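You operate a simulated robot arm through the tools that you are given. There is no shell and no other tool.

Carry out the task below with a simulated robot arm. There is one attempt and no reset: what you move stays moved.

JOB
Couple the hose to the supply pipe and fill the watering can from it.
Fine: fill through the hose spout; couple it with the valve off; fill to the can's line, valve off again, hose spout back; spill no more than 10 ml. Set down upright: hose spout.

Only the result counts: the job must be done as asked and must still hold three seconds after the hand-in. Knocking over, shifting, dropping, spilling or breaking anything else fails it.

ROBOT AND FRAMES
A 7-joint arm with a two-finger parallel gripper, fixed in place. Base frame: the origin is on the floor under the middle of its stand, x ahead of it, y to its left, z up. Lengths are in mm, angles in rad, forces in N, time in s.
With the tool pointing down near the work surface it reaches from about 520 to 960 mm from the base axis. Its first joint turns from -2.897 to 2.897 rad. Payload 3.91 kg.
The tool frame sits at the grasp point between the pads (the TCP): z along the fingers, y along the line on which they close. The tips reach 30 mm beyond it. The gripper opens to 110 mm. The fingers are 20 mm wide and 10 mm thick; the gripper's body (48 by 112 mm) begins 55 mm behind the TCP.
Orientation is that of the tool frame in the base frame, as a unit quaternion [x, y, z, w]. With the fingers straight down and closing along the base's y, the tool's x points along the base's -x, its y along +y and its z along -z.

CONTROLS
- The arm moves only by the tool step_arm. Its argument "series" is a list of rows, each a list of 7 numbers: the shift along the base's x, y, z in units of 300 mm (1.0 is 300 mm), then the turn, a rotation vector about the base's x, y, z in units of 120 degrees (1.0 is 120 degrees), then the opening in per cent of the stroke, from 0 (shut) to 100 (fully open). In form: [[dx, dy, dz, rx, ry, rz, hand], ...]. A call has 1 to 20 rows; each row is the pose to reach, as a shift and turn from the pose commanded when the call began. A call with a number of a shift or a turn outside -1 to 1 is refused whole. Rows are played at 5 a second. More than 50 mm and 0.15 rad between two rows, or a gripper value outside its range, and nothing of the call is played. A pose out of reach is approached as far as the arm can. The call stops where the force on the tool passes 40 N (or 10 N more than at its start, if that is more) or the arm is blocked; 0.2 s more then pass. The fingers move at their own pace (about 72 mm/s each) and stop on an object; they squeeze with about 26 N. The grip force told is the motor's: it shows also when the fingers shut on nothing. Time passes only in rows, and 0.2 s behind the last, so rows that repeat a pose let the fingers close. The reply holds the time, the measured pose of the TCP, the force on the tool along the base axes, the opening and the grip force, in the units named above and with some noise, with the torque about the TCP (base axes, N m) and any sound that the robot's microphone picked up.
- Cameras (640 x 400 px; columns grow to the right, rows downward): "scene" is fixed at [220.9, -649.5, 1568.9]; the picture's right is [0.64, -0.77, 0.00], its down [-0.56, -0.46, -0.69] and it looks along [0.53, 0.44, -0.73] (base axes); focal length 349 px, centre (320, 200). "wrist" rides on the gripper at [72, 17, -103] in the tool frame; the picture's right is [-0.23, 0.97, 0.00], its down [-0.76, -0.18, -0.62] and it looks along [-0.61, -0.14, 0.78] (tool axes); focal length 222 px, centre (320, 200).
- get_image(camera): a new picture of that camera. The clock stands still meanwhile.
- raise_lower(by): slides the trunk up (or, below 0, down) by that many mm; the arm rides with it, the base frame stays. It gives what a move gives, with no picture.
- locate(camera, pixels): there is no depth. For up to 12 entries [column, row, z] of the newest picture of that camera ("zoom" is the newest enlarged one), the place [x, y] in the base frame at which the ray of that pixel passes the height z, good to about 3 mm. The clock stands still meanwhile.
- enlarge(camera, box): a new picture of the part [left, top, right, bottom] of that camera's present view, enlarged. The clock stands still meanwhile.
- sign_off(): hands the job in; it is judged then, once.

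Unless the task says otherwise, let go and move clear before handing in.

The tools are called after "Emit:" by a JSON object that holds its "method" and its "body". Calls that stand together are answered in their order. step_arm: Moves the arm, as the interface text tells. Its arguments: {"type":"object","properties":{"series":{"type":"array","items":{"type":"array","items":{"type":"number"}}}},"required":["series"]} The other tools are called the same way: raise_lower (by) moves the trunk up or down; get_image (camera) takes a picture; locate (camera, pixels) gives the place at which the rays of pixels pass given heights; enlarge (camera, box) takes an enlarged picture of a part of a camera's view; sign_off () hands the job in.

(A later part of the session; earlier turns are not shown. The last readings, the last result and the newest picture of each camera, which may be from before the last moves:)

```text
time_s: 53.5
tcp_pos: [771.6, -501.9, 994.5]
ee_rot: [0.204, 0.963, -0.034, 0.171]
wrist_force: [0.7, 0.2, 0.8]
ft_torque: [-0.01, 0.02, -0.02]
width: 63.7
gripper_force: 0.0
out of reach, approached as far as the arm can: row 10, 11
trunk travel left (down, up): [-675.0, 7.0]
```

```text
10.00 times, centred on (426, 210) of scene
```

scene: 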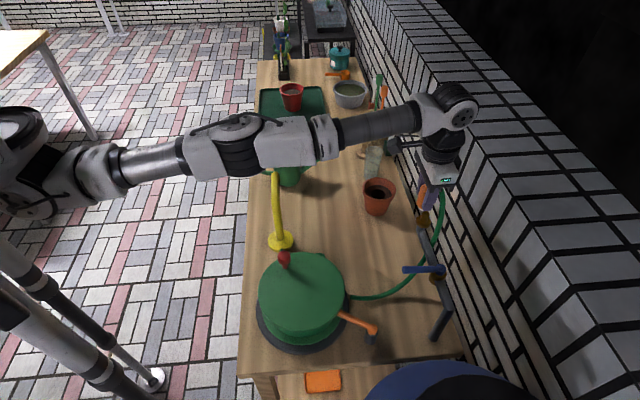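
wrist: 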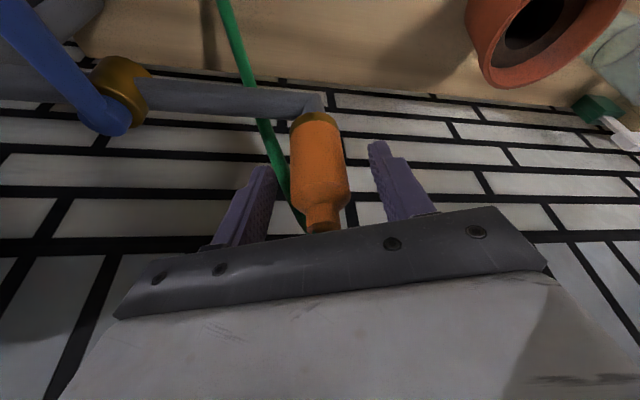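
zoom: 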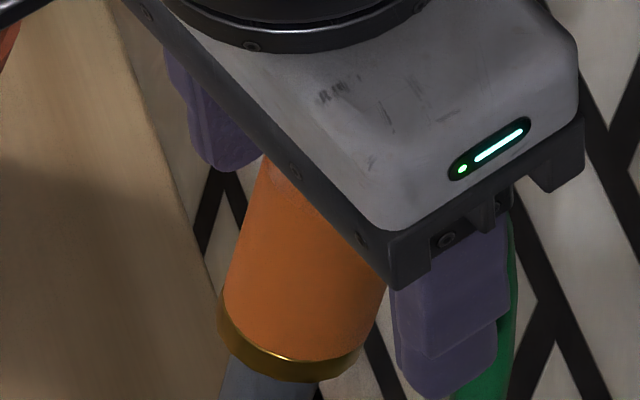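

The hand turns to about yaw -24° at most. I'll grip the body here, press about 12 N and sweep 72° clockwise.

Emit:
{"method": "step_arm", "body": {"series": [[0, 0, 0, 0, 0, 0, 0], [0, 0, 0, 0, 0, 0, 0], [0, 0, -0.008, 0, 0, 0, 0], [0, 0, -0.008, 0, 0, -0.05, 0], [0, 0, -0.008, 0, 0, -0.1, 0], [0, 0, -0.008, 0, 0, -0.15, 0], [0, 0, -0.008, 0, 0, -0.2, 0], [0, 0, -0.008, 0, 0, -0.25, 0]]}}

Emit:
{"method": "step_arm", "body": {"series": [[0, 0, 0, 0, 0, -0.05, 0], [0, 0, 0, 0, 0, -0.1, 0], [0, 0, 0, 0, 0, -0.15, 0], [0, 0, 0, 0, 0, -0.2, 0], [0, 0, 0, 0, 0, -0.25, 0], [0, 0, 0, 0, 0, -0.3, 0], [0, 0, 0, 0, 0, -0.35, 0]]}}

Emit:
{"method": "enlarge", "body": {"camera": "scene", "box": [394, 190, 458, 230]}}

Emit:
{"method": "get_image", "body": {"camera": "wrist"}}

```text
time_s: 55.3
tcp_pos: [770.0, -502.1, 994.6]
ee_rot: [0.447, 0.877, -0.078, 0.158]
wrist_force: [-1.3, -0.8, 16.9]
ft_torque: [0.08, 0.15, 0.06]
width: 32.0
gripper_force: 26.2
trunk travel left (down, up): [-675.0, 7.0]
```

```text
time_s: 56.9
tcp_pos: [769.7, -501.7, 994.1]
ee_rot: [0.732, 0.659, -0.129, 0.12]
wrist_force: [4.4, -3.2, 19.0]
ft_torque: [-0.19, -0.07, 0.1]
width: 32.0
gripper_force: 26.2
trunk travel left (down, up): [-675.0, 7.0]
```

```text
10.00 times, centred on (426, 210) of scene
```

zoom: 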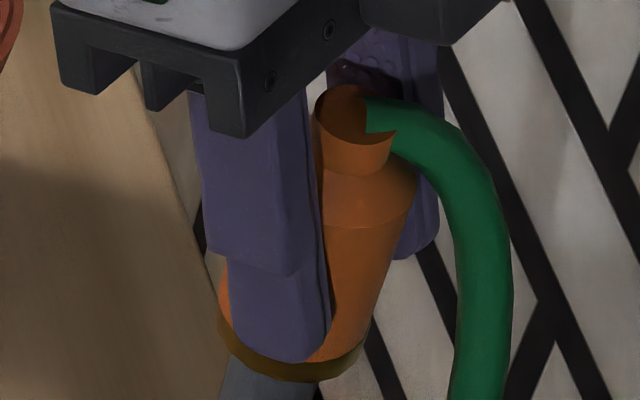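

```text
taken
```

wrist: 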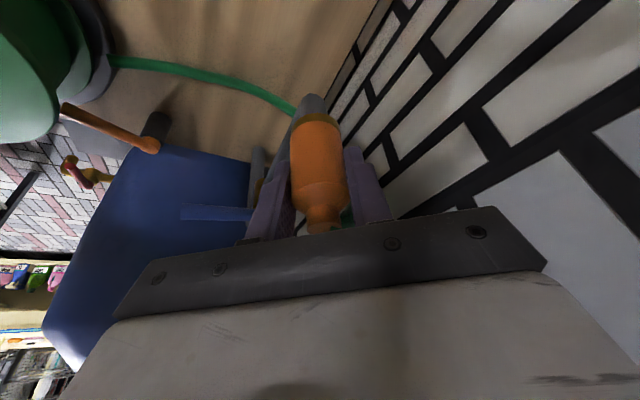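

The width of 32.0 mm here suggests a faceted ring gripped on its flats, and 72° clockwise gave no click. I'll add the last 18° to complete a quarter turn, watching forces near the wall.

Emit:
{"method": "step_arm", "body": {"series": [[0, 0, 0, 0, 0, -0.04, 0], [0, 0, 0, 0, 0, -0.08, 0], [0, 0, 0, 0, 0, -0.12, 0], [0, 0, 0, 0, 0, -0.16, 0]]}}

Emit:
{"method": "enlarge", "body": {"camera": "scene", "box": [394, 190, 458, 230]}}

```text
time_s: 57.9
tcp_pos: [770.3, -501.0, 994.9]
ee_rot: [0.832, 0.527, -0.146, 0.096]
wrist_force: [4.4, -2.7, 20.5]
ft_torque: [-0.16, 0.04, 0.08]
width: 32.0
gripper_force: 26.6
trunk travel left (down, up): [-675.0, 7.0]
```

```text
10.00 times, centred on (426, 210) of scene
```

zoom: 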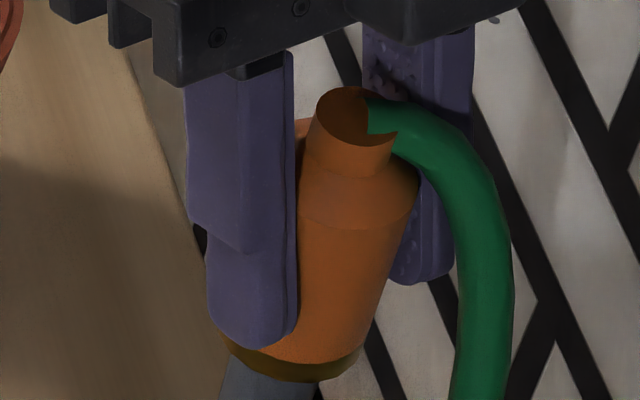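

Emit:
{"method": "step_arm", "body": {"series": [[0, 0, 0.006, 0, 0, 0, 0], [0, 0, 0.012, 0, 0, 0, 0], [0, 0, 0.018, 0, 0, 0, 0], [0, 0, 0.018, 0, 0, 0, 0]]}}

Emit:
{"method": "enlarge", "body": {"camera": "scene", "box": [394, 190, 458, 230]}}

```text
time_s: 58.9
tcp_pos: [772.0, -499.9, 993.0]
ee_rot: [0.831, 0.529, -0.146, 0.094]
wrist_force: [0.2, 0.6, -0.4]
ft_torque: [0.01, -0.01, 0.02]
width: 32.0
gripper_force: 25.6
trunk travel left (down, up): [-675.0, 7.0]
```

```text
10.00 times, centred on (426, 210) of scene
```

zoom: 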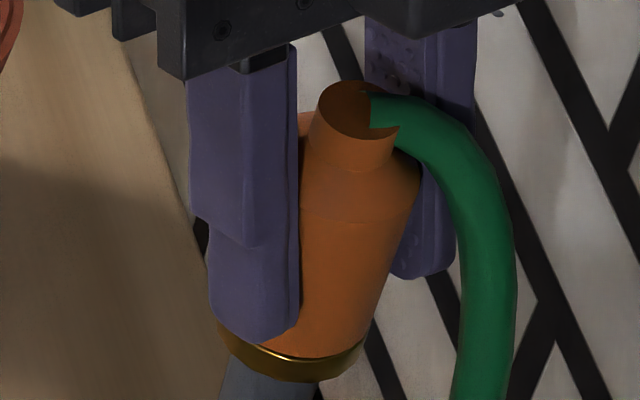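

It lifts freely, so a 93° clockwise turn doesn't lock it either. I'll turn back counter-clockwise with the grip and some pressure, listening on the way.

Emit:
{"method": "step_arm", "body": {"series": [[0, 0, -0.018, 0, 0, 0, 0], [0, 0, -0.02, 0, 0, 0.06, 0], [0, 0, -0.02, 0, 0, 0.12, 0], [0, 0, -0.02, 0, 0, 0.18, 0], [0, 0, -0.02, 0, 0, 0.24, 0], [0, 0, -0.02, 0, 0, 0.3, 0], [0, 0, -0.02, 0, 0, 0.36, 0], [0, 0, -0.02, 0, 0, 0.42, 0], [0, 0, -0.02, 0, 0, 0.48, 0], [0, 0, -0.02, 0, 0, 0.54, 0], [0, 0, -0.02, 0, 0, 0.6, 0]]}}

Emit:
{"method": "enlarge", "body": {"camera": "scene", "box": [394, 190, 458, 230]}}

```text
time_s: 61.3
tcp_pos: [769.2, -501.6, 993.1]
ee_rot: [0.361, 0.916, -0.062, 0.165]
wrist_force: [3.8, -2.8, 24.9]
ft_torque: [-0.05, -0.03, -0.15]
width: 32.1
gripper_force: 25.8
trunk travel left (down, up): [-675.0, 7.0]
```

```text
10.00 times, centred on (426, 210) of scene
```

zoom: 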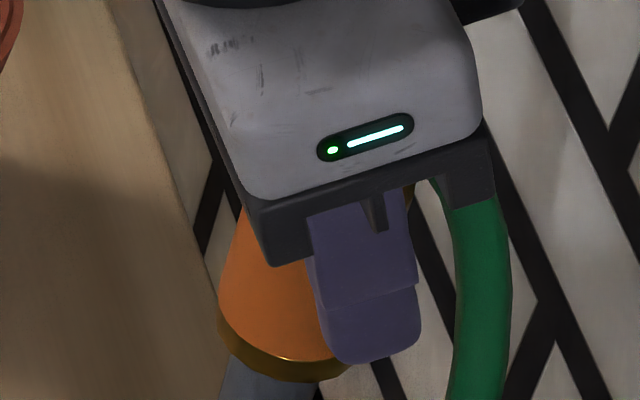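

No click on the way back either. I'll ease off, release the coupler seated, back away and take a close look at how it sits.

Emit:
{"method": "step_arm", "body": {"series": [[0, 0, 0.008, 0, 0, 0, 0], [0, 0, 0.012, 0, 0, 0, 0], [0, 0, 0.012, 0, 0, 0, 30], [0, 0, 0.012, 0, 0, 0, 60], [0, 0, 0.012, 0, 0, 0, 60], [-0.03, 0.03, 0.1, 0, 0, 0, 60], [-0.06, 0.06, 0.2, 0, 0, 0, 60]]}}

Emit:
{"method": "get_image", "body": {"camera": "wrist"}}

Emit:
{"method": "enlarge", "body": {"camera": "scene", "box": [402, 195, 450, 225]}}

```text
time_s: 62.9
tcp_pos: [752.2, -483.0, 1050.0]
ee_rot: [0.362, 0.915, -0.062, 0.164]
wrist_force: [-0.1, 0.1, -0.4]
ft_torque: [0.0, -0.02, 0.02]
width: 66.1
gripper_force: 0.1
trunk travel left (down, up): [-675.0, 7.0]
```

```text
taken
```

wrist: 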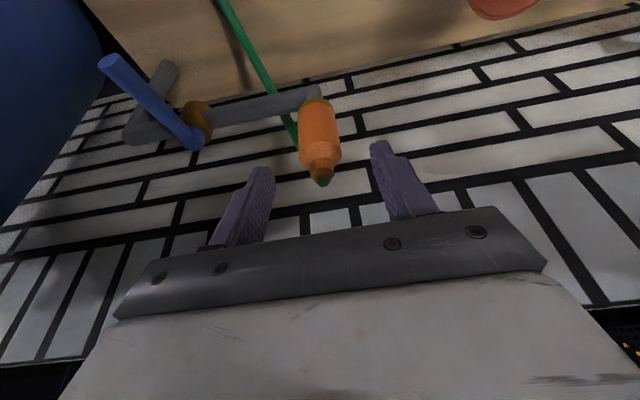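

```text
13.33 times, centred on (426, 210) of scene
```

zoom: 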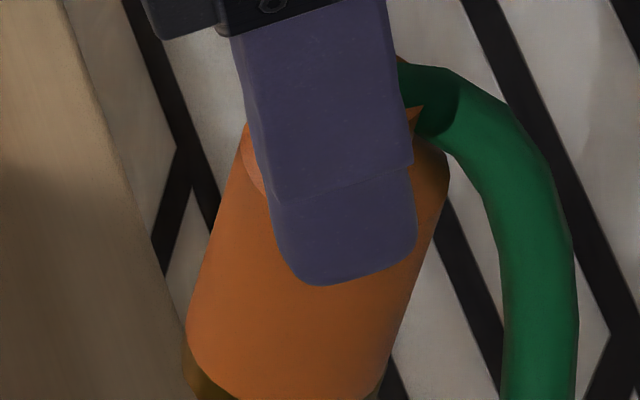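

Emit:
{"method": "step_arm", "body": {"series": [[-0.08, 0.08, 0.0, 0, 0, 0, 60], [-0.16, 0.16, 0.0, 0, 0, 0, 60], [-0.24, 0.24, 0.0, 0, 0, 0, 60]]}}

Emit:
{"method": "enlarge", "body": {"camera": "wrist", "box": [260, 50, 380, 125]}}

Emit:
{"method": "enlarge", "body": {"camera": "scene", "box": [402, 195, 450, 225]}}

Emit:
{"method": "get_image", "body": {"camera": "scene"}}

Emit:
{"method": "get_image", "body": {"camera": "wrist"}}

```text
time_s: 63.7
tcp_pos: [681.2, -408.1, 1049.4]
ee_rot: [0.362, 0.916, -0.062, 0.164]
wrist_force: [-0.2, 0.0, 0.0]
ft_torque: [-0.05, -0.03, 0.02]
width: 66.1
gripper_force: 0.0
trunk travel left (down, up): [-675.0, 7.0]
```

```text
5.33 times, centred on (320, 88) of wrist
```

zoom: 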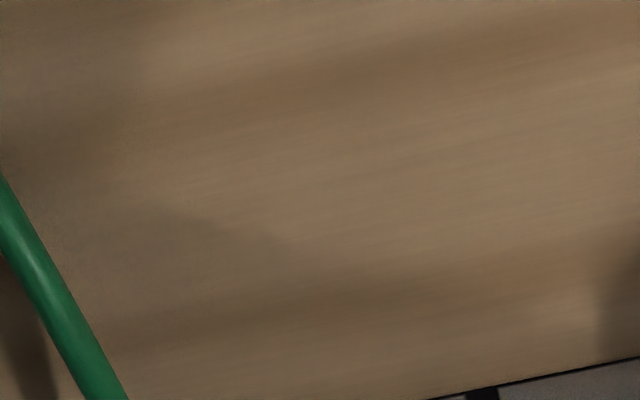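

```text
13.33 times, centred on (426, 210) of scene
```

zoom: 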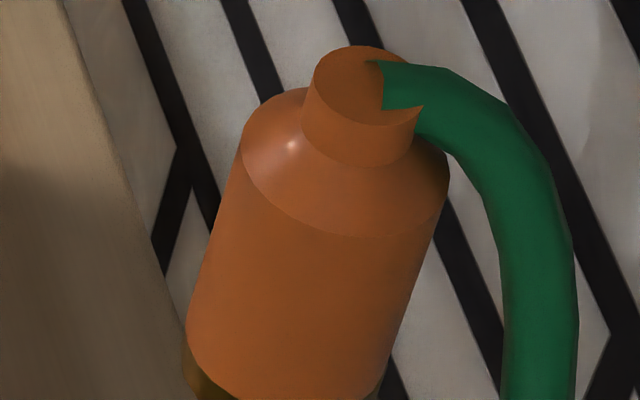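

```text
taken
```

scene: 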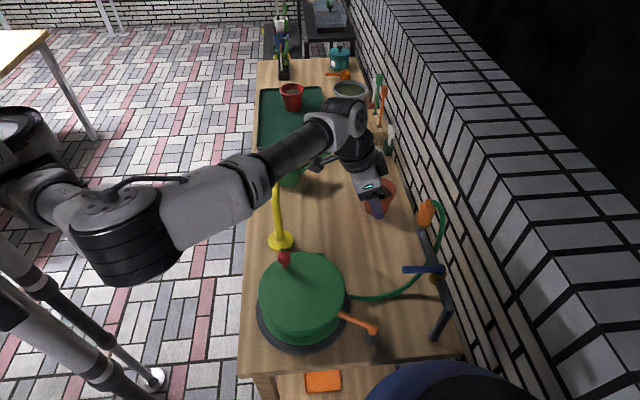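

```text
taken
```

wrist: 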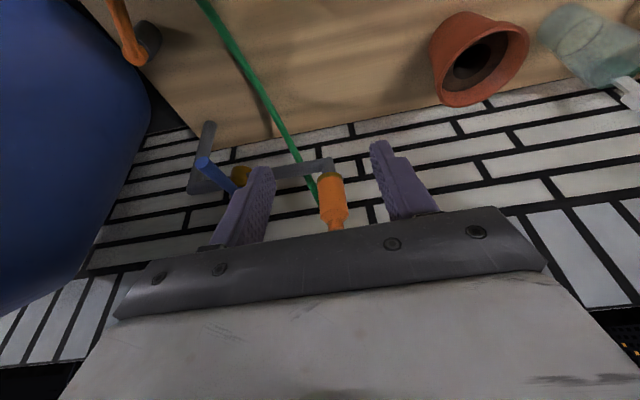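

The coupler stands on the nipple by itself at (425,213) in the scene. I'll zoom on its lower edge and from the wrist to check how it seats.

Emit:
{"method": "enlarge", "body": {"camera": "scene", "box": [408, 208, 440, 228]}}

Emit:
{"method": "enlarge", "body": {"camera": "wrist", "box": [290, 150, 370, 200]}}

Emit:
{"method": "enlarge", "body": {"camera": "scene", "box": [392, 250, 456, 290]}}

```text
16.00 times, centred on (424, 218) of scene
```

zoom: 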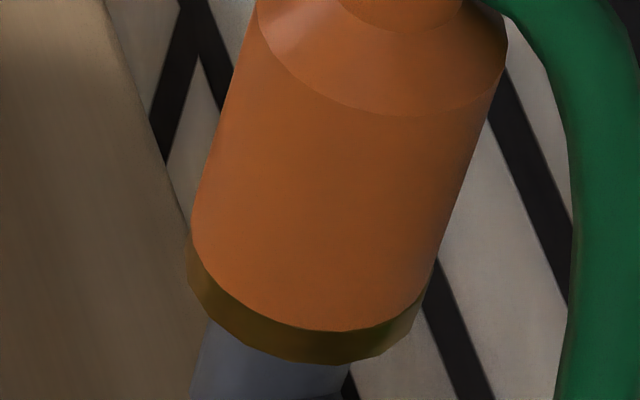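

```text
8.00 times, centred on (330, 175) of wrist
```

zoom: 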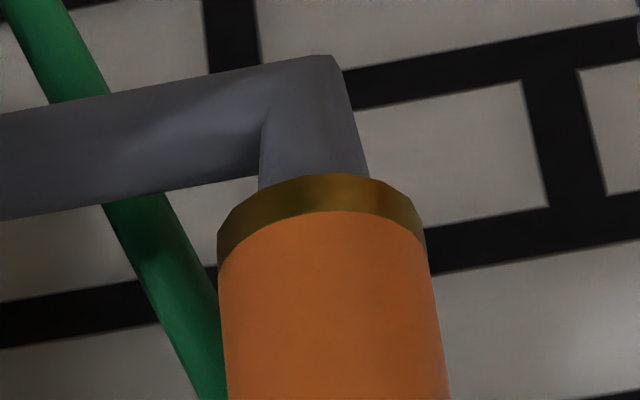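

```text
10.00 times, centred on (424, 270) of scene
```

zoom: 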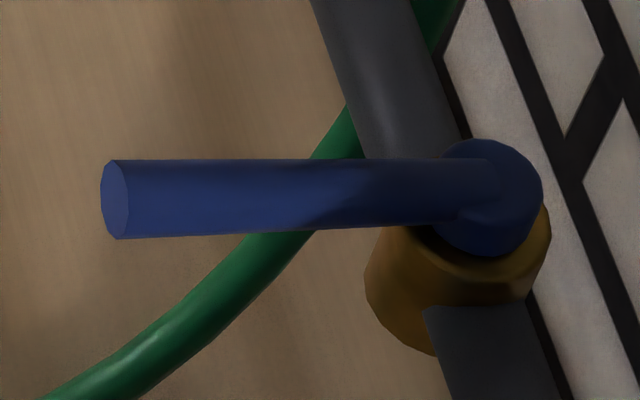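

The coupler sits flush and concentric on the flange with no gap, so it is fully seated. I'll now inspect the spout: untilt the tool and move to a viewpoint above it.

Emit:
{"method": "step_arm", "body": {"series": [[-0.05, 0.12, 0.0, 0.038, 0.04, 0, 60], [-0.1, 0.25, 0.0, 0.076, 0.081, 0, 60], [-0.15, 0.38, 0.0, 0.114, 0.122, 0, 60], [-0.2, 0.51, 0.0, 0.114, 0.122, 0, 60], [-0.25, 0.65, 0.0, 0.114, 0.122, 0, 60], [-0.3, 0.79, 0.0, 0.114, 0.122, 0, 60], [-0.35, 0.93, 0.0, 0.114, 0.122, 0, 60]]}}

Emit:
{"method": "get_image", "body": {"camera": "wrist"}}

```text
time_s: 65.3
tcp_pos: [576.4, -131.8, 1056.5]
ee_rot: [0.368, 0.93, 0.001, 0.001]
wrist_force: [-0.4, 0.4, 0.4]
ft_torque: [-0.03, 0.0, -0.02]
width: 66.1
gripper_force: 0.0
trunk travel left (down, up): [-675.0, 7.0]
```

```text
taken
```

wrist: 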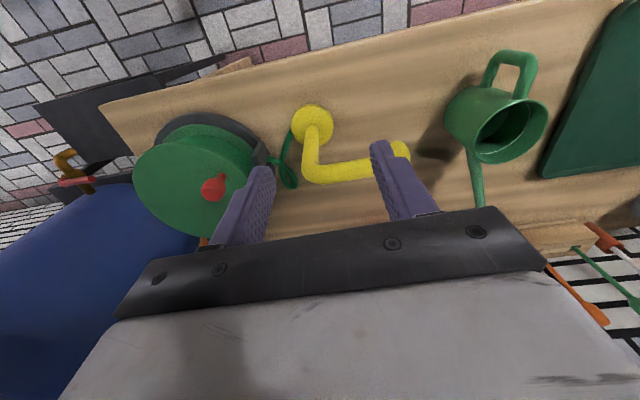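

The spout shows a vertical riser, a horizontal arm toward the can and a short downturned outlet near (400,152). I'll enlarge it, the can and the hose loop.

Emit:
{"method": "enlarge", "body": {"camera": "wrist", "box": [270, 90, 430, 200]}}

Emit:
{"method": "enlarge", "body": {"camera": "wrist", "box": [420, 40, 580, 215]}}

Emit:
{"method": "enlarge", "body": {"camera": "wrist", "box": [130, 100, 330, 240]}}

Emit:
{"method": "enlarge", "body": {"camera": "scene", "box": [250, 140, 350, 250]}}

```text
3.64 times, centred on (350, 145) of wrist
```

zoom: 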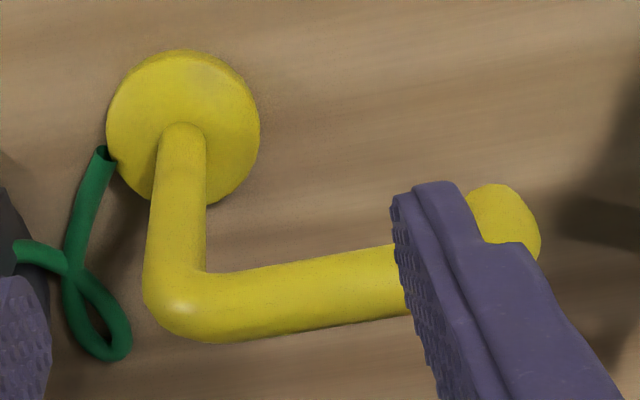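

```text
2.29 times, centred on (500, 128) of wrist
```

zoom: 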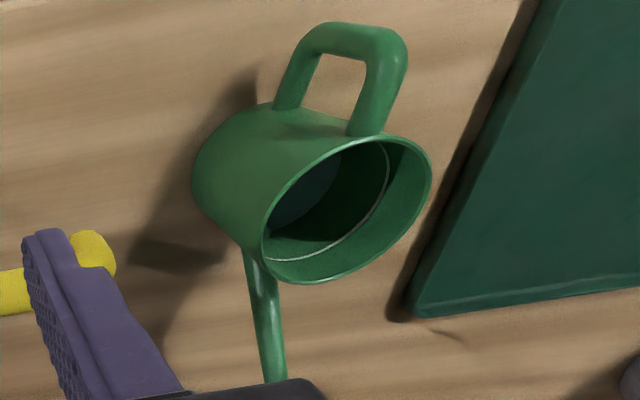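

```text
2.86 times, centred on (230, 170) of wrist
```

zoom: 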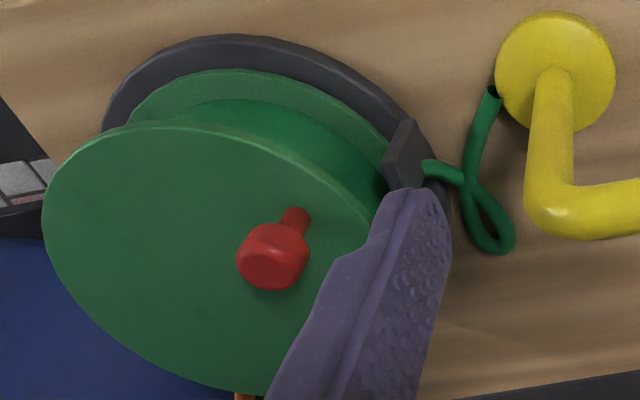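

```text
3.64 times, centred on (300, 195) of scene
```

zoom: 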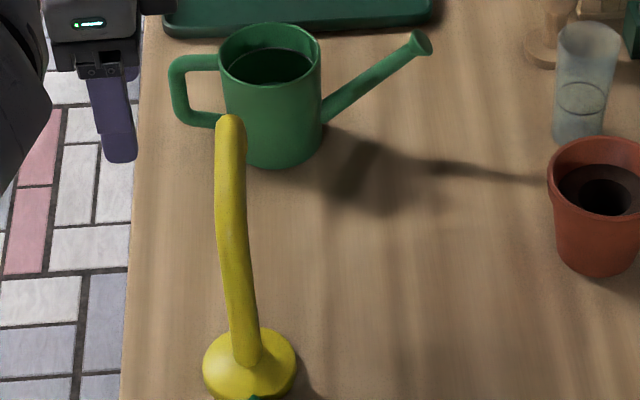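

The hose to the spout runs through a guide on the reel with one small loop of slack. I'll locate the riser, bend, outlet and guide to plan the grip and measure the slack.

Emit:
{"method": "locate", "body": {"camera": "wrist", "pixels": [[312, 127, 785], [312, 127, 795], [310.2, 172.5, 920], [310.2, 172.5, 930], [310.2, 172.5, 940], [400.8, 150.5, 920], [400.8, 150.5, 930], [400.8, 150.5, 940], [490, 128, 870], [266.7, 159.5, 790], [255, 150, 790], [380, 163, 930]]}}

Emit:
{"method": "locate", "body": {"camera": "scene", "pixels": [[281, 240, 785], [281, 240, 795], [275.5, 176, 920], [275.5, 176, 930], [275.5, 176, 940], [286.3, 154.5, 870]]}}

```text
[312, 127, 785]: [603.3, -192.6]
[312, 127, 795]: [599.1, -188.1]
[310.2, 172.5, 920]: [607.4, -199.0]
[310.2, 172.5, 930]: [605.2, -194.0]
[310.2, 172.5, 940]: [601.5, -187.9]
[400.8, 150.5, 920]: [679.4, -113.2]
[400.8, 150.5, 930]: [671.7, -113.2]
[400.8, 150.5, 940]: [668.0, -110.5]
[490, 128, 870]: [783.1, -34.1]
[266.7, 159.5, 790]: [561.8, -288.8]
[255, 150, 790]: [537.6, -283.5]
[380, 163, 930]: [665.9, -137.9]
```

```text
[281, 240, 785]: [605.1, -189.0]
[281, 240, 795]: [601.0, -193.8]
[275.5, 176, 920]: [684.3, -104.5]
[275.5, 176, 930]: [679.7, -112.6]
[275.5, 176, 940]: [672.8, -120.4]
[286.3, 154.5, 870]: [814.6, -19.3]
```

The spout's riser is at (602,-192), its arm points along azimuth 47°, and the outlet is at about (675,-113,930). I'll turn the hand to yaw -132° so the fingers straddle the arm plane, and hover above the riser.

Emit:
{"method": "step_arm", "body": {"series": [[0.01, -0.02, 0, 0, 0, -0.067, 60], [0.02, -0.04, 0, 0, 0, -0.134, 60], [0.03, -0.06, 0, 0, 0, -0.201, 60], [0.04, -0.08, 0, 0, 0, -0.268, 60], [0.05, -0.1, 0, 0, 0, -0.335, 60], [0.06, -0.12, 0, 0, 0, -0.402, 60], [0.07, -0.14, 0, 0, 0, -0.469, 60], [0.08, -0.16, 0, 0, 0, -0.536, 60], [0.088, -0.18, 0, 0, 0, -0.603, 60], [0.088, -0.203, 0, 0, 0, -0.67, 60], [0.088, -0.203, 0, 0, 0, -0.742, 60]]}}

Emit:
{"method": "get_image", "body": {"camera": "wrist"}}

Emit:
{"method": "get_image", "body": {"camera": "scene"}}

```text
time_s: 67.7
tcp_pos: [601.5, -192.8, 1052.1]
ee_rot: [0.915, 0.404, 0.001, 0.002]
wrist_force: [-0.5, -0.3, 0.1]
ft_torque: [0.02, -0.02, -0.01]
width: 65.9
gripper_force: 0.1
trunk travel left (down, up): [-675.0, 7.0]
```

```text
taken
```

wrist: 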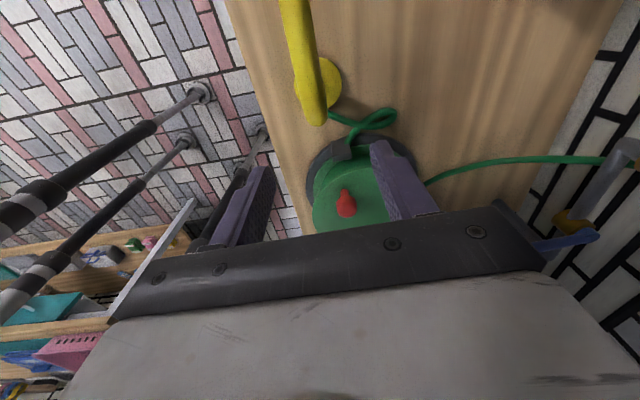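

```text
taken
```

scene: 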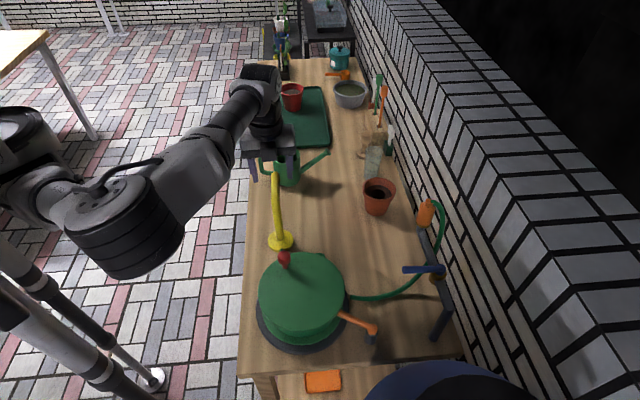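

Yaw -132° is reachable. The spout's bend appears at about (315,112), and (320,118) is expected when centred. I'll enlarge to refine.

Emit:
{"method": "enlarge", "body": {"camera": "wrist", "box": [260, 50, 400, 137]}}

Emit:
{"method": "enlarge", "body": {"camera": "wrist", "box": [290, 90, 450, 190]}}

```text
4.57 times, centred on (330, 94) of wrist
```

zoom: 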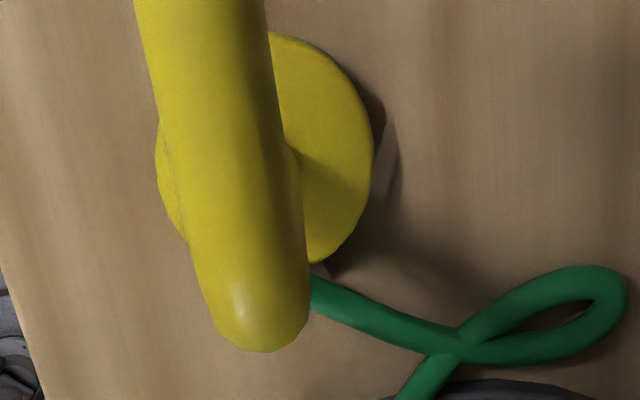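

```text
4.00 times, centred on (370, 140) of wrist
```

zoom: 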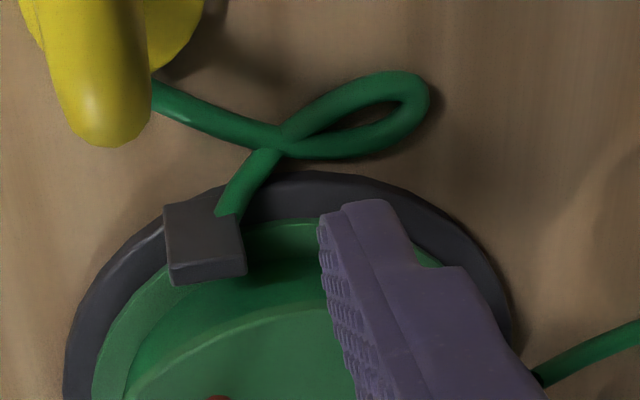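

The riser axis is about 4–5 mm in +y of the TCP. I'll correct by that, descend to z≈905 with the fingers straddling it, and check.

Emit:
{"method": "step_arm", "body": {"series": [[0, 0.014, -0.1, 0, 0, 0, 60], [0, 0.014, -0.24, 0, 0, 0, 60], [0, 0.014, -0.38, 0, 0, 0, 60], [0, 0.014, -0.49, 0, 0, 0, 60], [0, 0.014, -0.49, 0, 0, 0, 60]]}}

Emit:
{"method": "get_image", "body": {"camera": "wrist"}}

Emit:
{"method": "enlarge", "body": {"camera": "scene", "box": [230, 140, 350, 250]}}

```text
time_s: 68.9
tcp_pos: [603.5, -188.1, 902.9]
ee_rot: [0.914, 0.405, 0.001, 0.002]
wrist_force: [0.8, 0.4, -0.4]
ft_torque: [-0.01, 0.0, 0.02]
width: 66.2
gripper_force: 0.0
trunk travel left (down, up): [-675.0, 7.0]
```

```text
taken
```

wrist: 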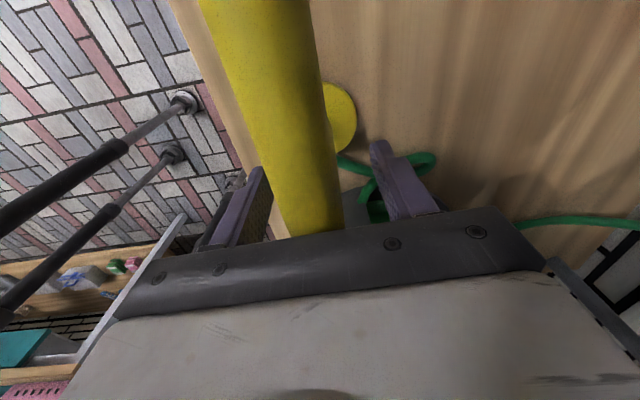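

```text
3.64 times, centred on (290, 195) of scene
```

zoom: 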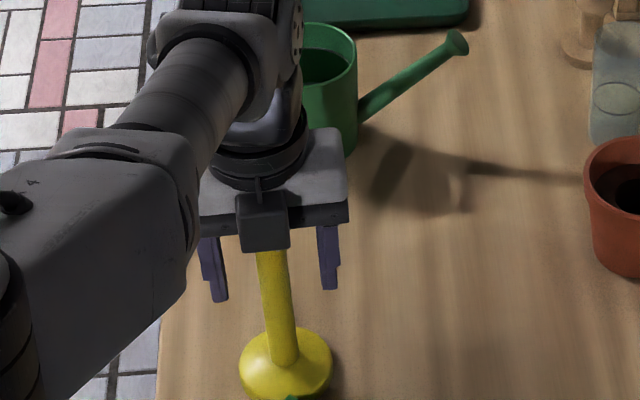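

The fingers straddle the riser below the arm. I'll close gently on it.

Emit:
{"method": "step_arm", "body": {"series": [[0, 0, 0, 0, 0, 0, 35], [0, 0, 0, 0, 0, 0, 25], [0, 0, 0, 0, 0, 0, 0], [0, 0, 0, 0, 0, 0, 0], [0, 0, 0, 0, 0, 0, 0]]}}

Emit:
{"method": "enlarge", "body": {"camera": "scene", "box": [230, 140, 350, 250]}}

Emit:
{"method": "get_image", "body": {"camera": "wrist"}}

```text
time_s: 70.1
tcp_pos: [604.1, -187.2, 904.1]
ee_rot: [0.914, 0.405, 0.0, 0.002]
wrist_force: [0.4, 1.3, 1.4]
ft_torque: [0.3, 0.12, -0.06]
width: 22.0
gripper_force: 26.3
trunk travel left (down, up): [-675.0, 7.0]
```

```text
3.64 times, centred on (290, 195) of scene
```

zoom: 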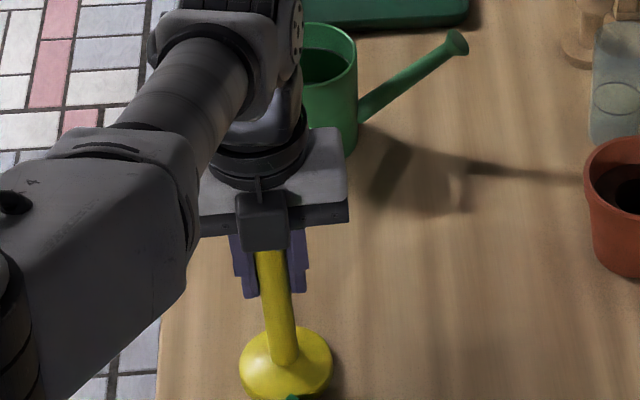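

```text
taken
```

wrist: 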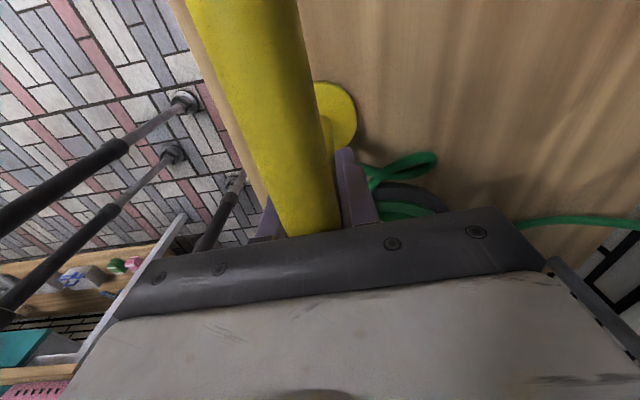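

The riser is gripped at 22.0 mm. I'll note this grip pose, about (604,-187,904), for putting it back, then lift 8 mm and read the weight.

Emit:
{"method": "step_arm", "body": {"series": [[0, 0, 0.01, 0, 0, 0, 0], [0, 0, 0.02, 0, 0, 0, 0], [0, 0, 0.03, 0, 0, 0, 0], [0, 0, 0.03, 0, 0, 0, 0]]}}

Emit:
{"method": "enlarge", "body": {"camera": "scene", "box": [230, 140, 350, 250]}}

```text
time_s: 71.1
tcp_pos: [603.6, -189.2, 912.9]
ee_rot: [0.914, 0.405, 0.0, 0.002]
wrist_force: [-0.6, 0.7, -3.3]
ft_torque: [-0.02, 0.04, 0.0]
width: 21.7
gripper_force: 25.7
trunk travel left (down, up): [-675.0, 7.0]
```

```text
3.64 times, centred on (290, 195) of scene
```

zoom: 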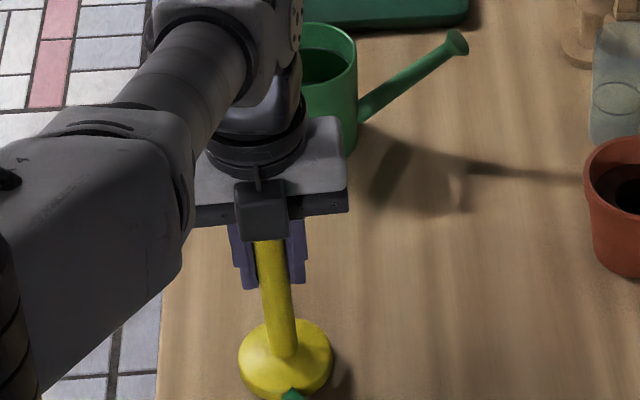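

It lifts cleanly at about 3.3 N. I'll move it toward the can slowly while watching for hose tension.

Emit:
{"method": "step_arm", "body": {"series": [[0.04, 0.027, 0, 0, 0, 0, 0], [0.08, 0.054, 0, 0, 0, 0, 0], [0.12, 0.08, 0, 0, 0, 0, 0], [0.16, 0.107, 0, 0, 0, 0, 0]]}}

Emit:
{"method": "get_image", "body": {"camera": "wrist"}}

Emit:
{"method": "get_image", "body": {"camera": "scene"}}

```text
time_s: 72.1
tcp_pos: [651.4, -157.6, 911.4]
ee_rot: [0.915, 0.403, 0.0, 0.002]
wrist_force: [0.4, -0.3, -3.7]
ft_torque: [-0.08, 0.03, 0.04]
width: 21.9
gripper_force: 26.2
trunk travel left (down, up): [-675.0, 7.0]
```

```text
taken
```

wrist: 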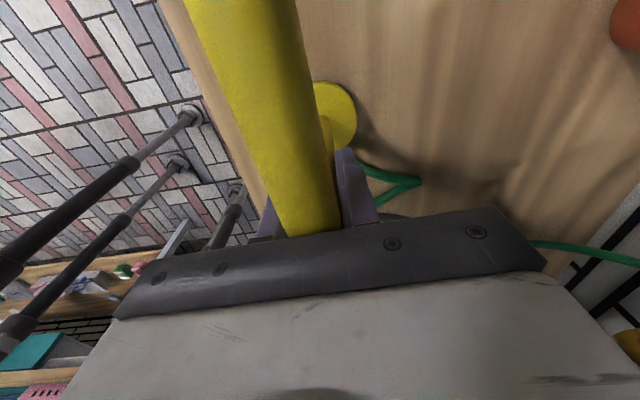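

```text
taken
```

scene: 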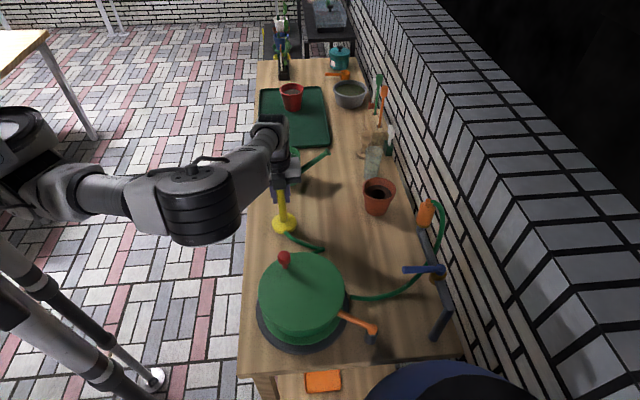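

There's no tension after 57 mm, and the hose has a V of slack near (320,248). I'll look closer, then continue in small steps.

Emit:
{"method": "enlarge", "body": {"camera": "scene", "box": [240, 190, 360, 275]}}

Emit:
{"method": "step_arm", "body": {"series": [[0.04, 0.027, 0, 0, 0, 0, 0], [0.08, 0.053, 0, 0, 0, 0, 0], [0.08, 0.053, 0, 0, 0, 0, 0]]}}

Emit:
{"method": "enlarge", "body": {"camera": "scene", "box": [240, 140, 360, 275]}}

```text
4.71 times, centred on (300, 232) of scene
```

zoom: 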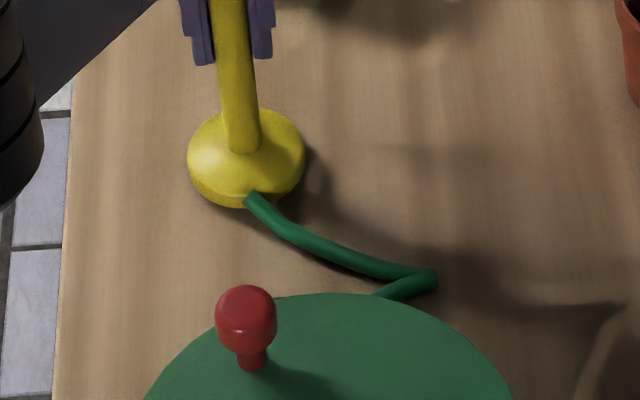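

```text
time_s: 72.9
tcp_pos: [674.1, -142.7, 911.5]
ee_rot: [0.914, 0.405, 0.0, 0.002]
wrist_force: [-0.2, 0.3, -3.5]
ft_torque: [-0.02, 0.02, 0.0]
width: 22.0
gripper_force: 26.4
trunk travel left (down, up): [-675.0, 7.0]
```

```text
2.96 times, centred on (300, 208) of scene
```

zoom: 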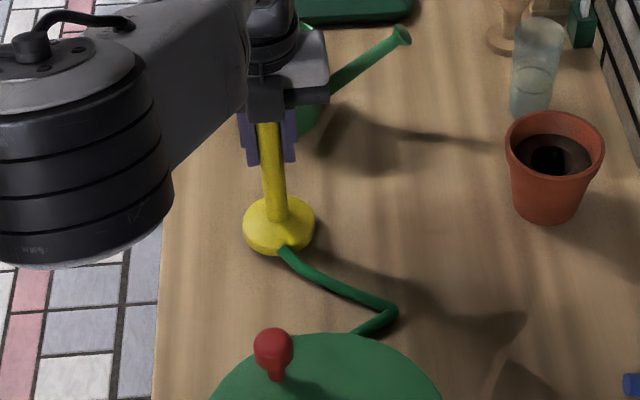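

Emit:
{"method": "locate", "body": {"camera": "zoom", "pixels": [[284, 250, 795], [395, 312, 785], [360, 333, 785], [278, 218, 800]]}}

Emit:
{"method": "get_image", "body": {"camera": "wrist"}}

```text
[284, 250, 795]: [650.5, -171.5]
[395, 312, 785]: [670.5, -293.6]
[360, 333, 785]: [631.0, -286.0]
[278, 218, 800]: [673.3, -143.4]
```

```text
taken
```

wrist: 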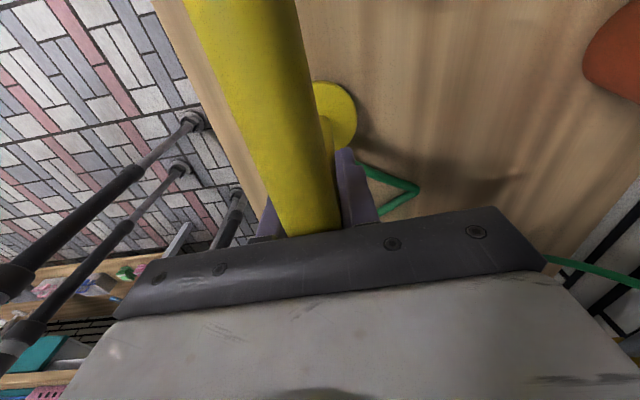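

The hose path totals about 232 mm, which should just reach. The can's rim centre is about (813,-21), so I need roughly (57,34) mm more. I'll continue in 10–15 mm steps.

Emit:
{"method": "step_arm", "body": {"series": [[0.04, 0.023, 0, 0, 0, 0, 0], [0.08, 0.047, 0, 0, 0, 0, 0], [0.115, 0.067, 0, 0, 0, 0, 0], [0.115, 0.067, 0, 0, 0, 0, 0]]}}

Emit:
{"method": "get_image", "body": {"camera": "scene"}}

Emit:
{"method": "enlarge", "body": {"camera": "scene", "box": [240, 140, 360, 275]}}

```text
time_s: 73.9
tcp_pos: [708.7, -120.8, 911.7]
ee_rot: [0.914, 0.405, 0.0, 0.001]
wrist_force: [-0.1, 1.0, -3.4]
ft_torque: [-0.04, 0.03, -0.03]
width: 21.8
gripper_force: 25.6
trunk travel left (down, up): [-675.0, 7.0]
```

```text
taken
```

scene: 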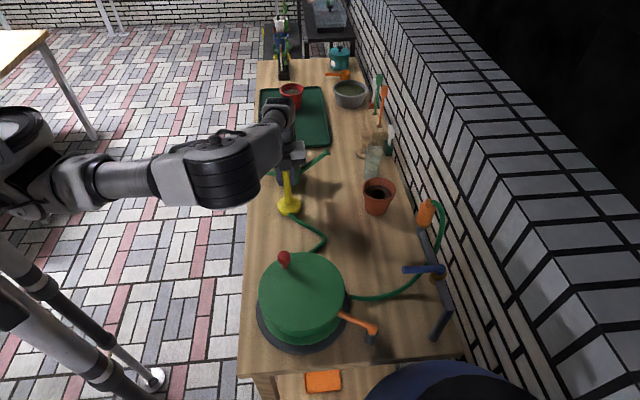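

```text
2.96 times, centred on (300, 208) of scene
```

zoom: 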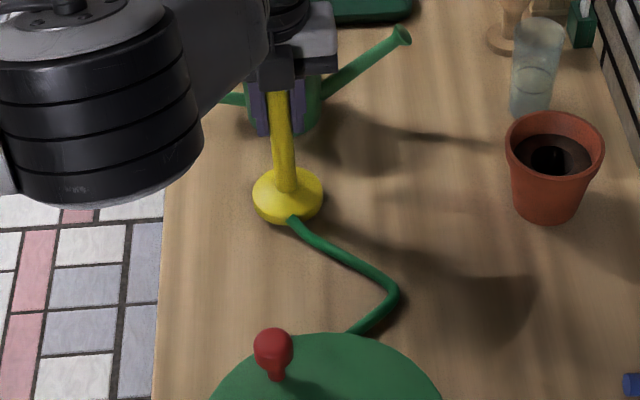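

There's still slack and no tension. I'll do the remaining (23,12) mm.

Emit:
{"method": "step_arm", "body": {"series": [[0.04, 0.02, 0, 0, 0, 0, 0], [0.077, 0.04, 0, 0, 0, 0, 0], [0.077, 0.04, 0, 0, 0, 0, 0]]}}

Emit:
{"method": "enlarge", "body": {"camera": "scene", "box": [240, 120, 360, 255]}}

Emit:
{"method": "get_image", "body": {"camera": "wrist"}}

```text
time_s: 74.7
tcp_pos: [732.4, -110.0, 912.2]
ee_rot: [0.914, 0.405, 0.0, 0.002]
wrist_force: [0.5, 0.3, -3.4]
ft_torque: [-0.05, 0.01, 0.0]
width: 22.0
gripper_force: 26.3
trunk travel left (down, up): [-675.0, 7.0]
```

```text
2.96 times, centred on (300, 188) of scene
```

zoom: 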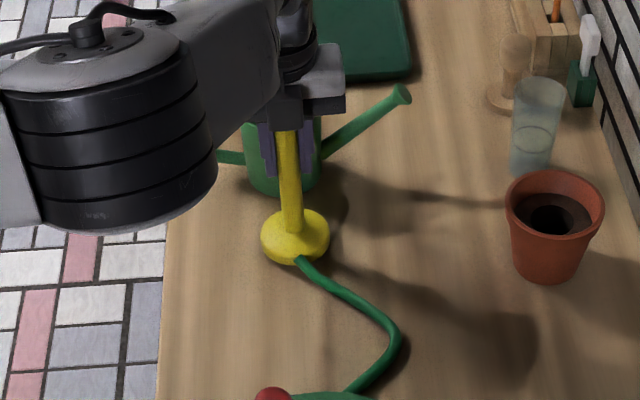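

```text
taken
```

wrist: 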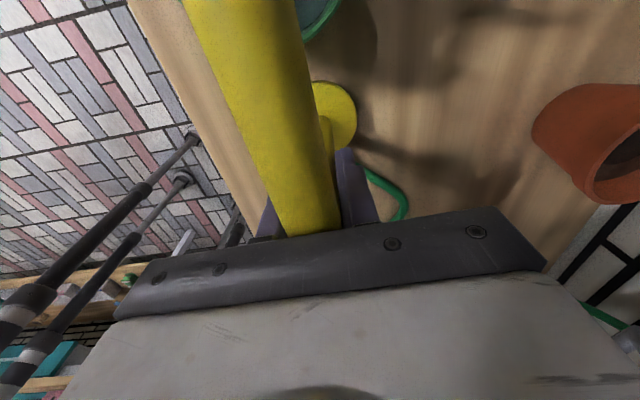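

The can's near rim shows at about (320,25) in the wrist view. I'll check it against the outlet's line.

Emit:
{"method": "enlarge", "body": {"camera": "wrist", "box": [170, 0, 390, 110]}}

Emit:
{"method": "locate", "body": {"camera": "wrist", "pixels": [[318, 40, 870], [335, 20, 870], [345, 0, 870], [300, 38, 870]]}}

```text
2.91 times, centred on (280, 55) of wrist
```

zoom: 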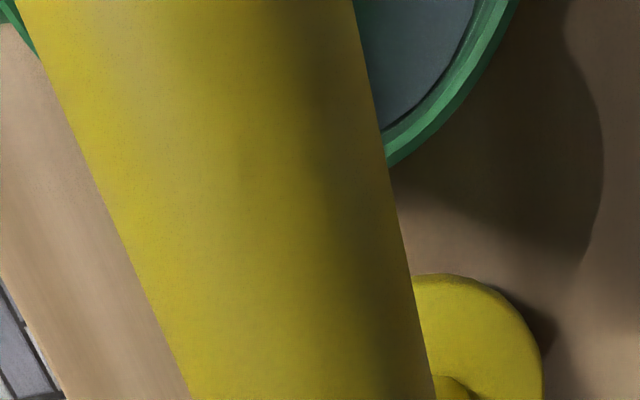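

```text
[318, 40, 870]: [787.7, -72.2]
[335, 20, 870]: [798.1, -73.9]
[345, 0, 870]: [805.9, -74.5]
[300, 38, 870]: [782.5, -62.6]
```

Emit:
{"method": "locate", "body": {"camera": "wrist", "pixels": [[183, 5, 870], [178, 0, 870], [304, 41, 870], [321, 29, 870], [333, 15, 870], [342, 0, 870]]}}

```text
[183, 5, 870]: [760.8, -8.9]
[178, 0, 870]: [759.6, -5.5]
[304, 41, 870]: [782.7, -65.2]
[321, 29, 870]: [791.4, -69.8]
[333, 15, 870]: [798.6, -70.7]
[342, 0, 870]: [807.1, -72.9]
```

Fitting the rim gives a can centre of about (808,-26), and the outlet is now at about (801,-37), well inside the opening. I'll lower the spout onto the table gently.

Emit:
{"method": "step_arm", "body": {"series": [[0, 0, -0.012, 0, 0, 0, 0], [0, 0, -0.022, 0, 0, 0, 0], [0, 0, -0.028, 0, 0, 0, 0], [0, 0, -0.028, 0, 0, 0, 0]]}}

```text
time_s: 75.7
tcp_pos: [731.5, -107.7, 904.2]
ee_rot: [0.915, 0.404, 0.0, 0.001]
wrist_force: [-0.2, 0.2, -3.2]
ft_torque: [-0.03, 0.05, 0.01]
width: 21.8
gripper_force: 26.1
trunk travel left (down, up): [-675.0, 7.0]
```

Emit:
{"method": "step_arm", "body": {"series": [[0, 0, -0.004, 0, 0, 0, 0], [0, 0, -0.006, 0, 0, 0, 0], [0, 0, -0.006, 0, 0, 0, 0]]}}

```text
time_s: 76.5
tcp_pos: [731.0, -109.9, 902.3]
ee_rot: [0.914, 0.406, 0.001, 0.001]
wrist_force: [-1.5, 1.6, 6.4]
ft_torque: [0.17, 0.46, 0.04]
width: 21.9
gripper_force: 26.4
trunk travel left (down, up): [-675.0, 7.0]
```

Contact is felt at +6 N. I'll release and raise straight up clear of the spout.

Emit:
{"method": "step_arm", "body": {"series": [[0, 0, -0.003, 0, 0, 0, 0], [0, 0, -0.003, 0, 0, 0, 35], [0, 0, -0.003, 0, 0, 0, 60], [0, 0, -0.003, 0, 0, 0, 60], [0, 0, 0.1, 0, 0, 0, 60], [0, 0, 0.25, 0, 0, 0, 60], [0, 0, 0.4, 0, 0, 0, 60]]}}

Emit:
{"method": "get_image", "body": {"camera": "wrist"}}

Emit:
{"method": "get_image", "body": {"camera": "scene"}}

```text
time_s: 78.1
tcp_pos: [732.2, -107.8, 1025.3]
ee_rot: [0.914, 0.405, 0.0, 0.002]
wrist_force: [-0.4, 0.4, 0.6]
ft_torque: [0.03, -0.02, 0.0]
width: 66.2
gripper_force: 0.1
trunk travel left (down, up): [-675.0, 7.0]
```

```text
taken
```

wrist: 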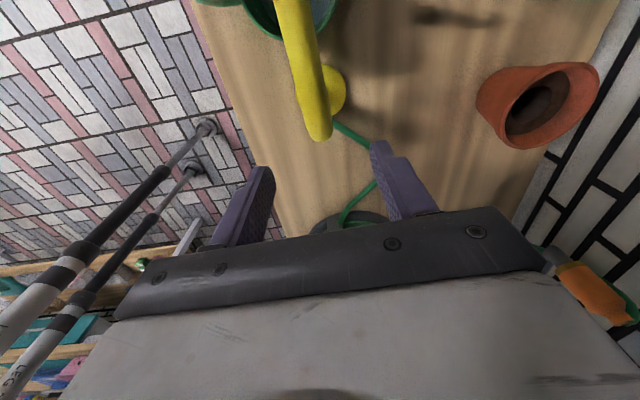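

```text
taken
```

scene: 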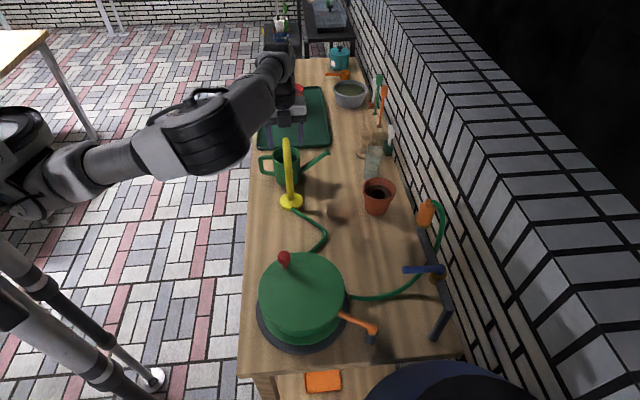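

The spout now stands beside the can with its arm over the opening near (288,145). I'll zoom in to verify.

Emit:
{"method": "enlarge", "body": {"camera": "scene", "box": [250, 125, 340, 215]}}

Emit:
{"method": "enlarge", "body": {"camera": "wrist", "box": [180, 0, 380, 125]}}

```text
4.44 times, centred on (295, 170) of scene
```

zoom: 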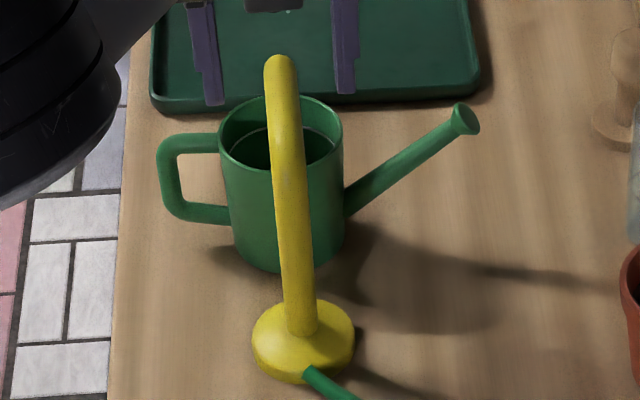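

```text
3.20 times, centred on (280, 62) of wrist
```

zoom: 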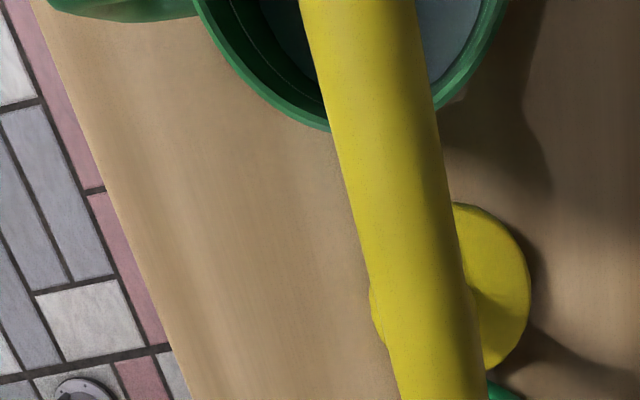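

The outlet projects inside the can's rim, and the pale line is visible on both sides of the arm at (240,140) and (330,140). Next I'll go to the valve lever, rising and turning the hand back to yaw -45° on the way.

Emit:
{"method": "step_arm", "body": {"series": [[-0.02, -0.05, 0.06, 0, 0, 0.05, 60], [-0.035, -0.19, 0.08, 0, 0, 0.11, 60], [-0.055, -0.33, 0.08, 0, 0, 0.17, 60], [-0.075, -0.47, 0.08, 0, 0, 0.23, 60], [-0.095, -0.61, 0.08, 0, 0, 0.29, 60], [-0.115, -0.75, 0.08, 0, 0, 0.35, 60], [-0.135, -0.89, 0.08, 0, 0, 0.41, 60], [-0.15, -0.96, 0.08, 0, 0, 0.47, 60]]}}

Emit:
{"method": "step_arm", "body": {"series": [[-0.02, -0.1, 0, 0, 0, 0.06, 50], [-0.05, -0.22, 0, 0, 0, 0.12, 50], [-0.09, -0.33, 0, 0, 0, 0.18, 50], [-0.13, -0.4, -0.02, 0, 0, 0.24, 50], [-0.165, -0.45, -0.05, 0, 0, 0.262, 50]]}}

Emit:
{"method": "get_image", "body": {"camera": "wrist"}}

Emit:
{"method": "get_image", "body": {"camera": "scene"}}

```text
time_s: 79.9
tcp_pos: [685.7, -397.4, 1047.1]
ee_rot: [0.615, 0.789, 0.0, 0.0]
wrist_force: [0.6, 0.7, 0.3]
ft_torque: [0.0, 0.02, 0.02]
width: 66.1
gripper_force: 0.1
trunk travel left (down, up): [-675.0, 7.0]
```

```text
time_s: 81.1
tcp_pos: [635.9, -533.3, 1033.4]
ee_rot: [0.377, 0.926, 0.002, 0.001]
wrist_force: [0.4, 0.1, 0.4]
ft_torque: [0.02, 0.02, 0.0]
width: 55.0
gripper_force: 0.0
trunk travel left (down, up): [-675.0, 7.0]
```

```text
taken
```

wrist: 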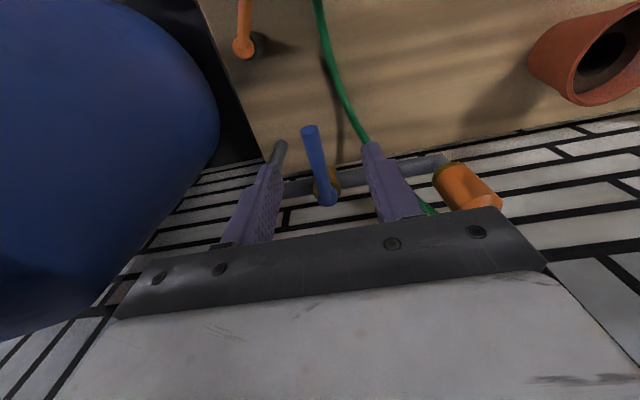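

```text
taken
```

scene: 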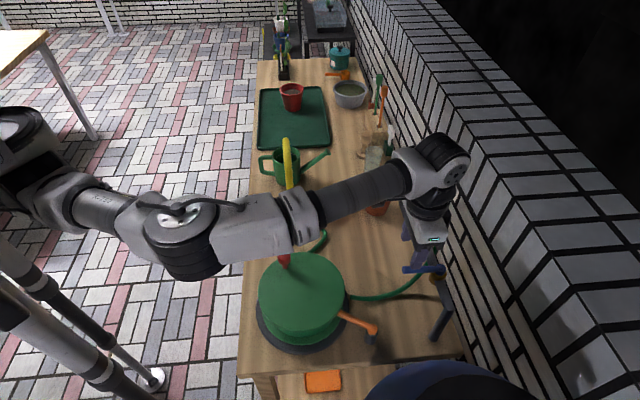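

The lever lies between the fingers in the wrist view, with its tip at (310,128) and pivot at (327,200), and the scene camera still sees into the can. I'll enlarge to refine the lever geometry.

Emit:
{"method": "enlarge", "body": {"camera": "wrist", "box": [260, 110, 400, 220]}}

Emit:
{"method": "locate", "body": {"camera": "wrist", "pixels": [[310, 128, 960], [310, 128, 968], [327, 198, 960], [327, 198, 968], [320, 138, 960]]}}

Emit:
{"method": "enlarge", "body": {"camera": "scene", "box": [250, 125, 340, 181]}}

```text
3.64 times, centred on (330, 165) of wrist
```

zoom: 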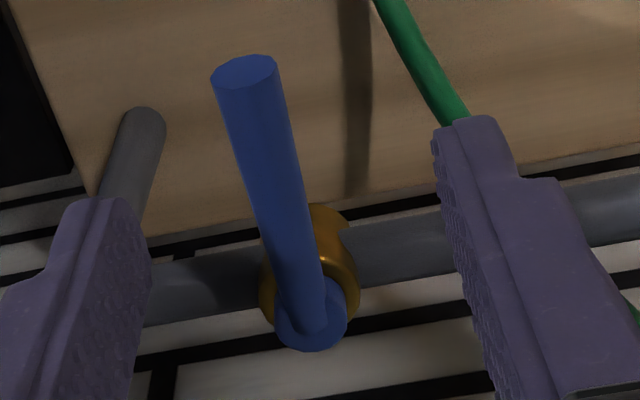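

```text
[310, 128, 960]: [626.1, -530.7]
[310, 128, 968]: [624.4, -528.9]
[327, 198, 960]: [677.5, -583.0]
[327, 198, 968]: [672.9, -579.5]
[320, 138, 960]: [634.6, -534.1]
```

```text
7.11 times, centred on (295, 153) of scene
```

zoom: 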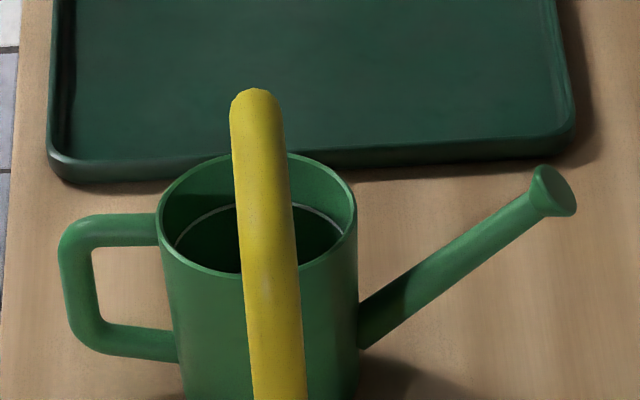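

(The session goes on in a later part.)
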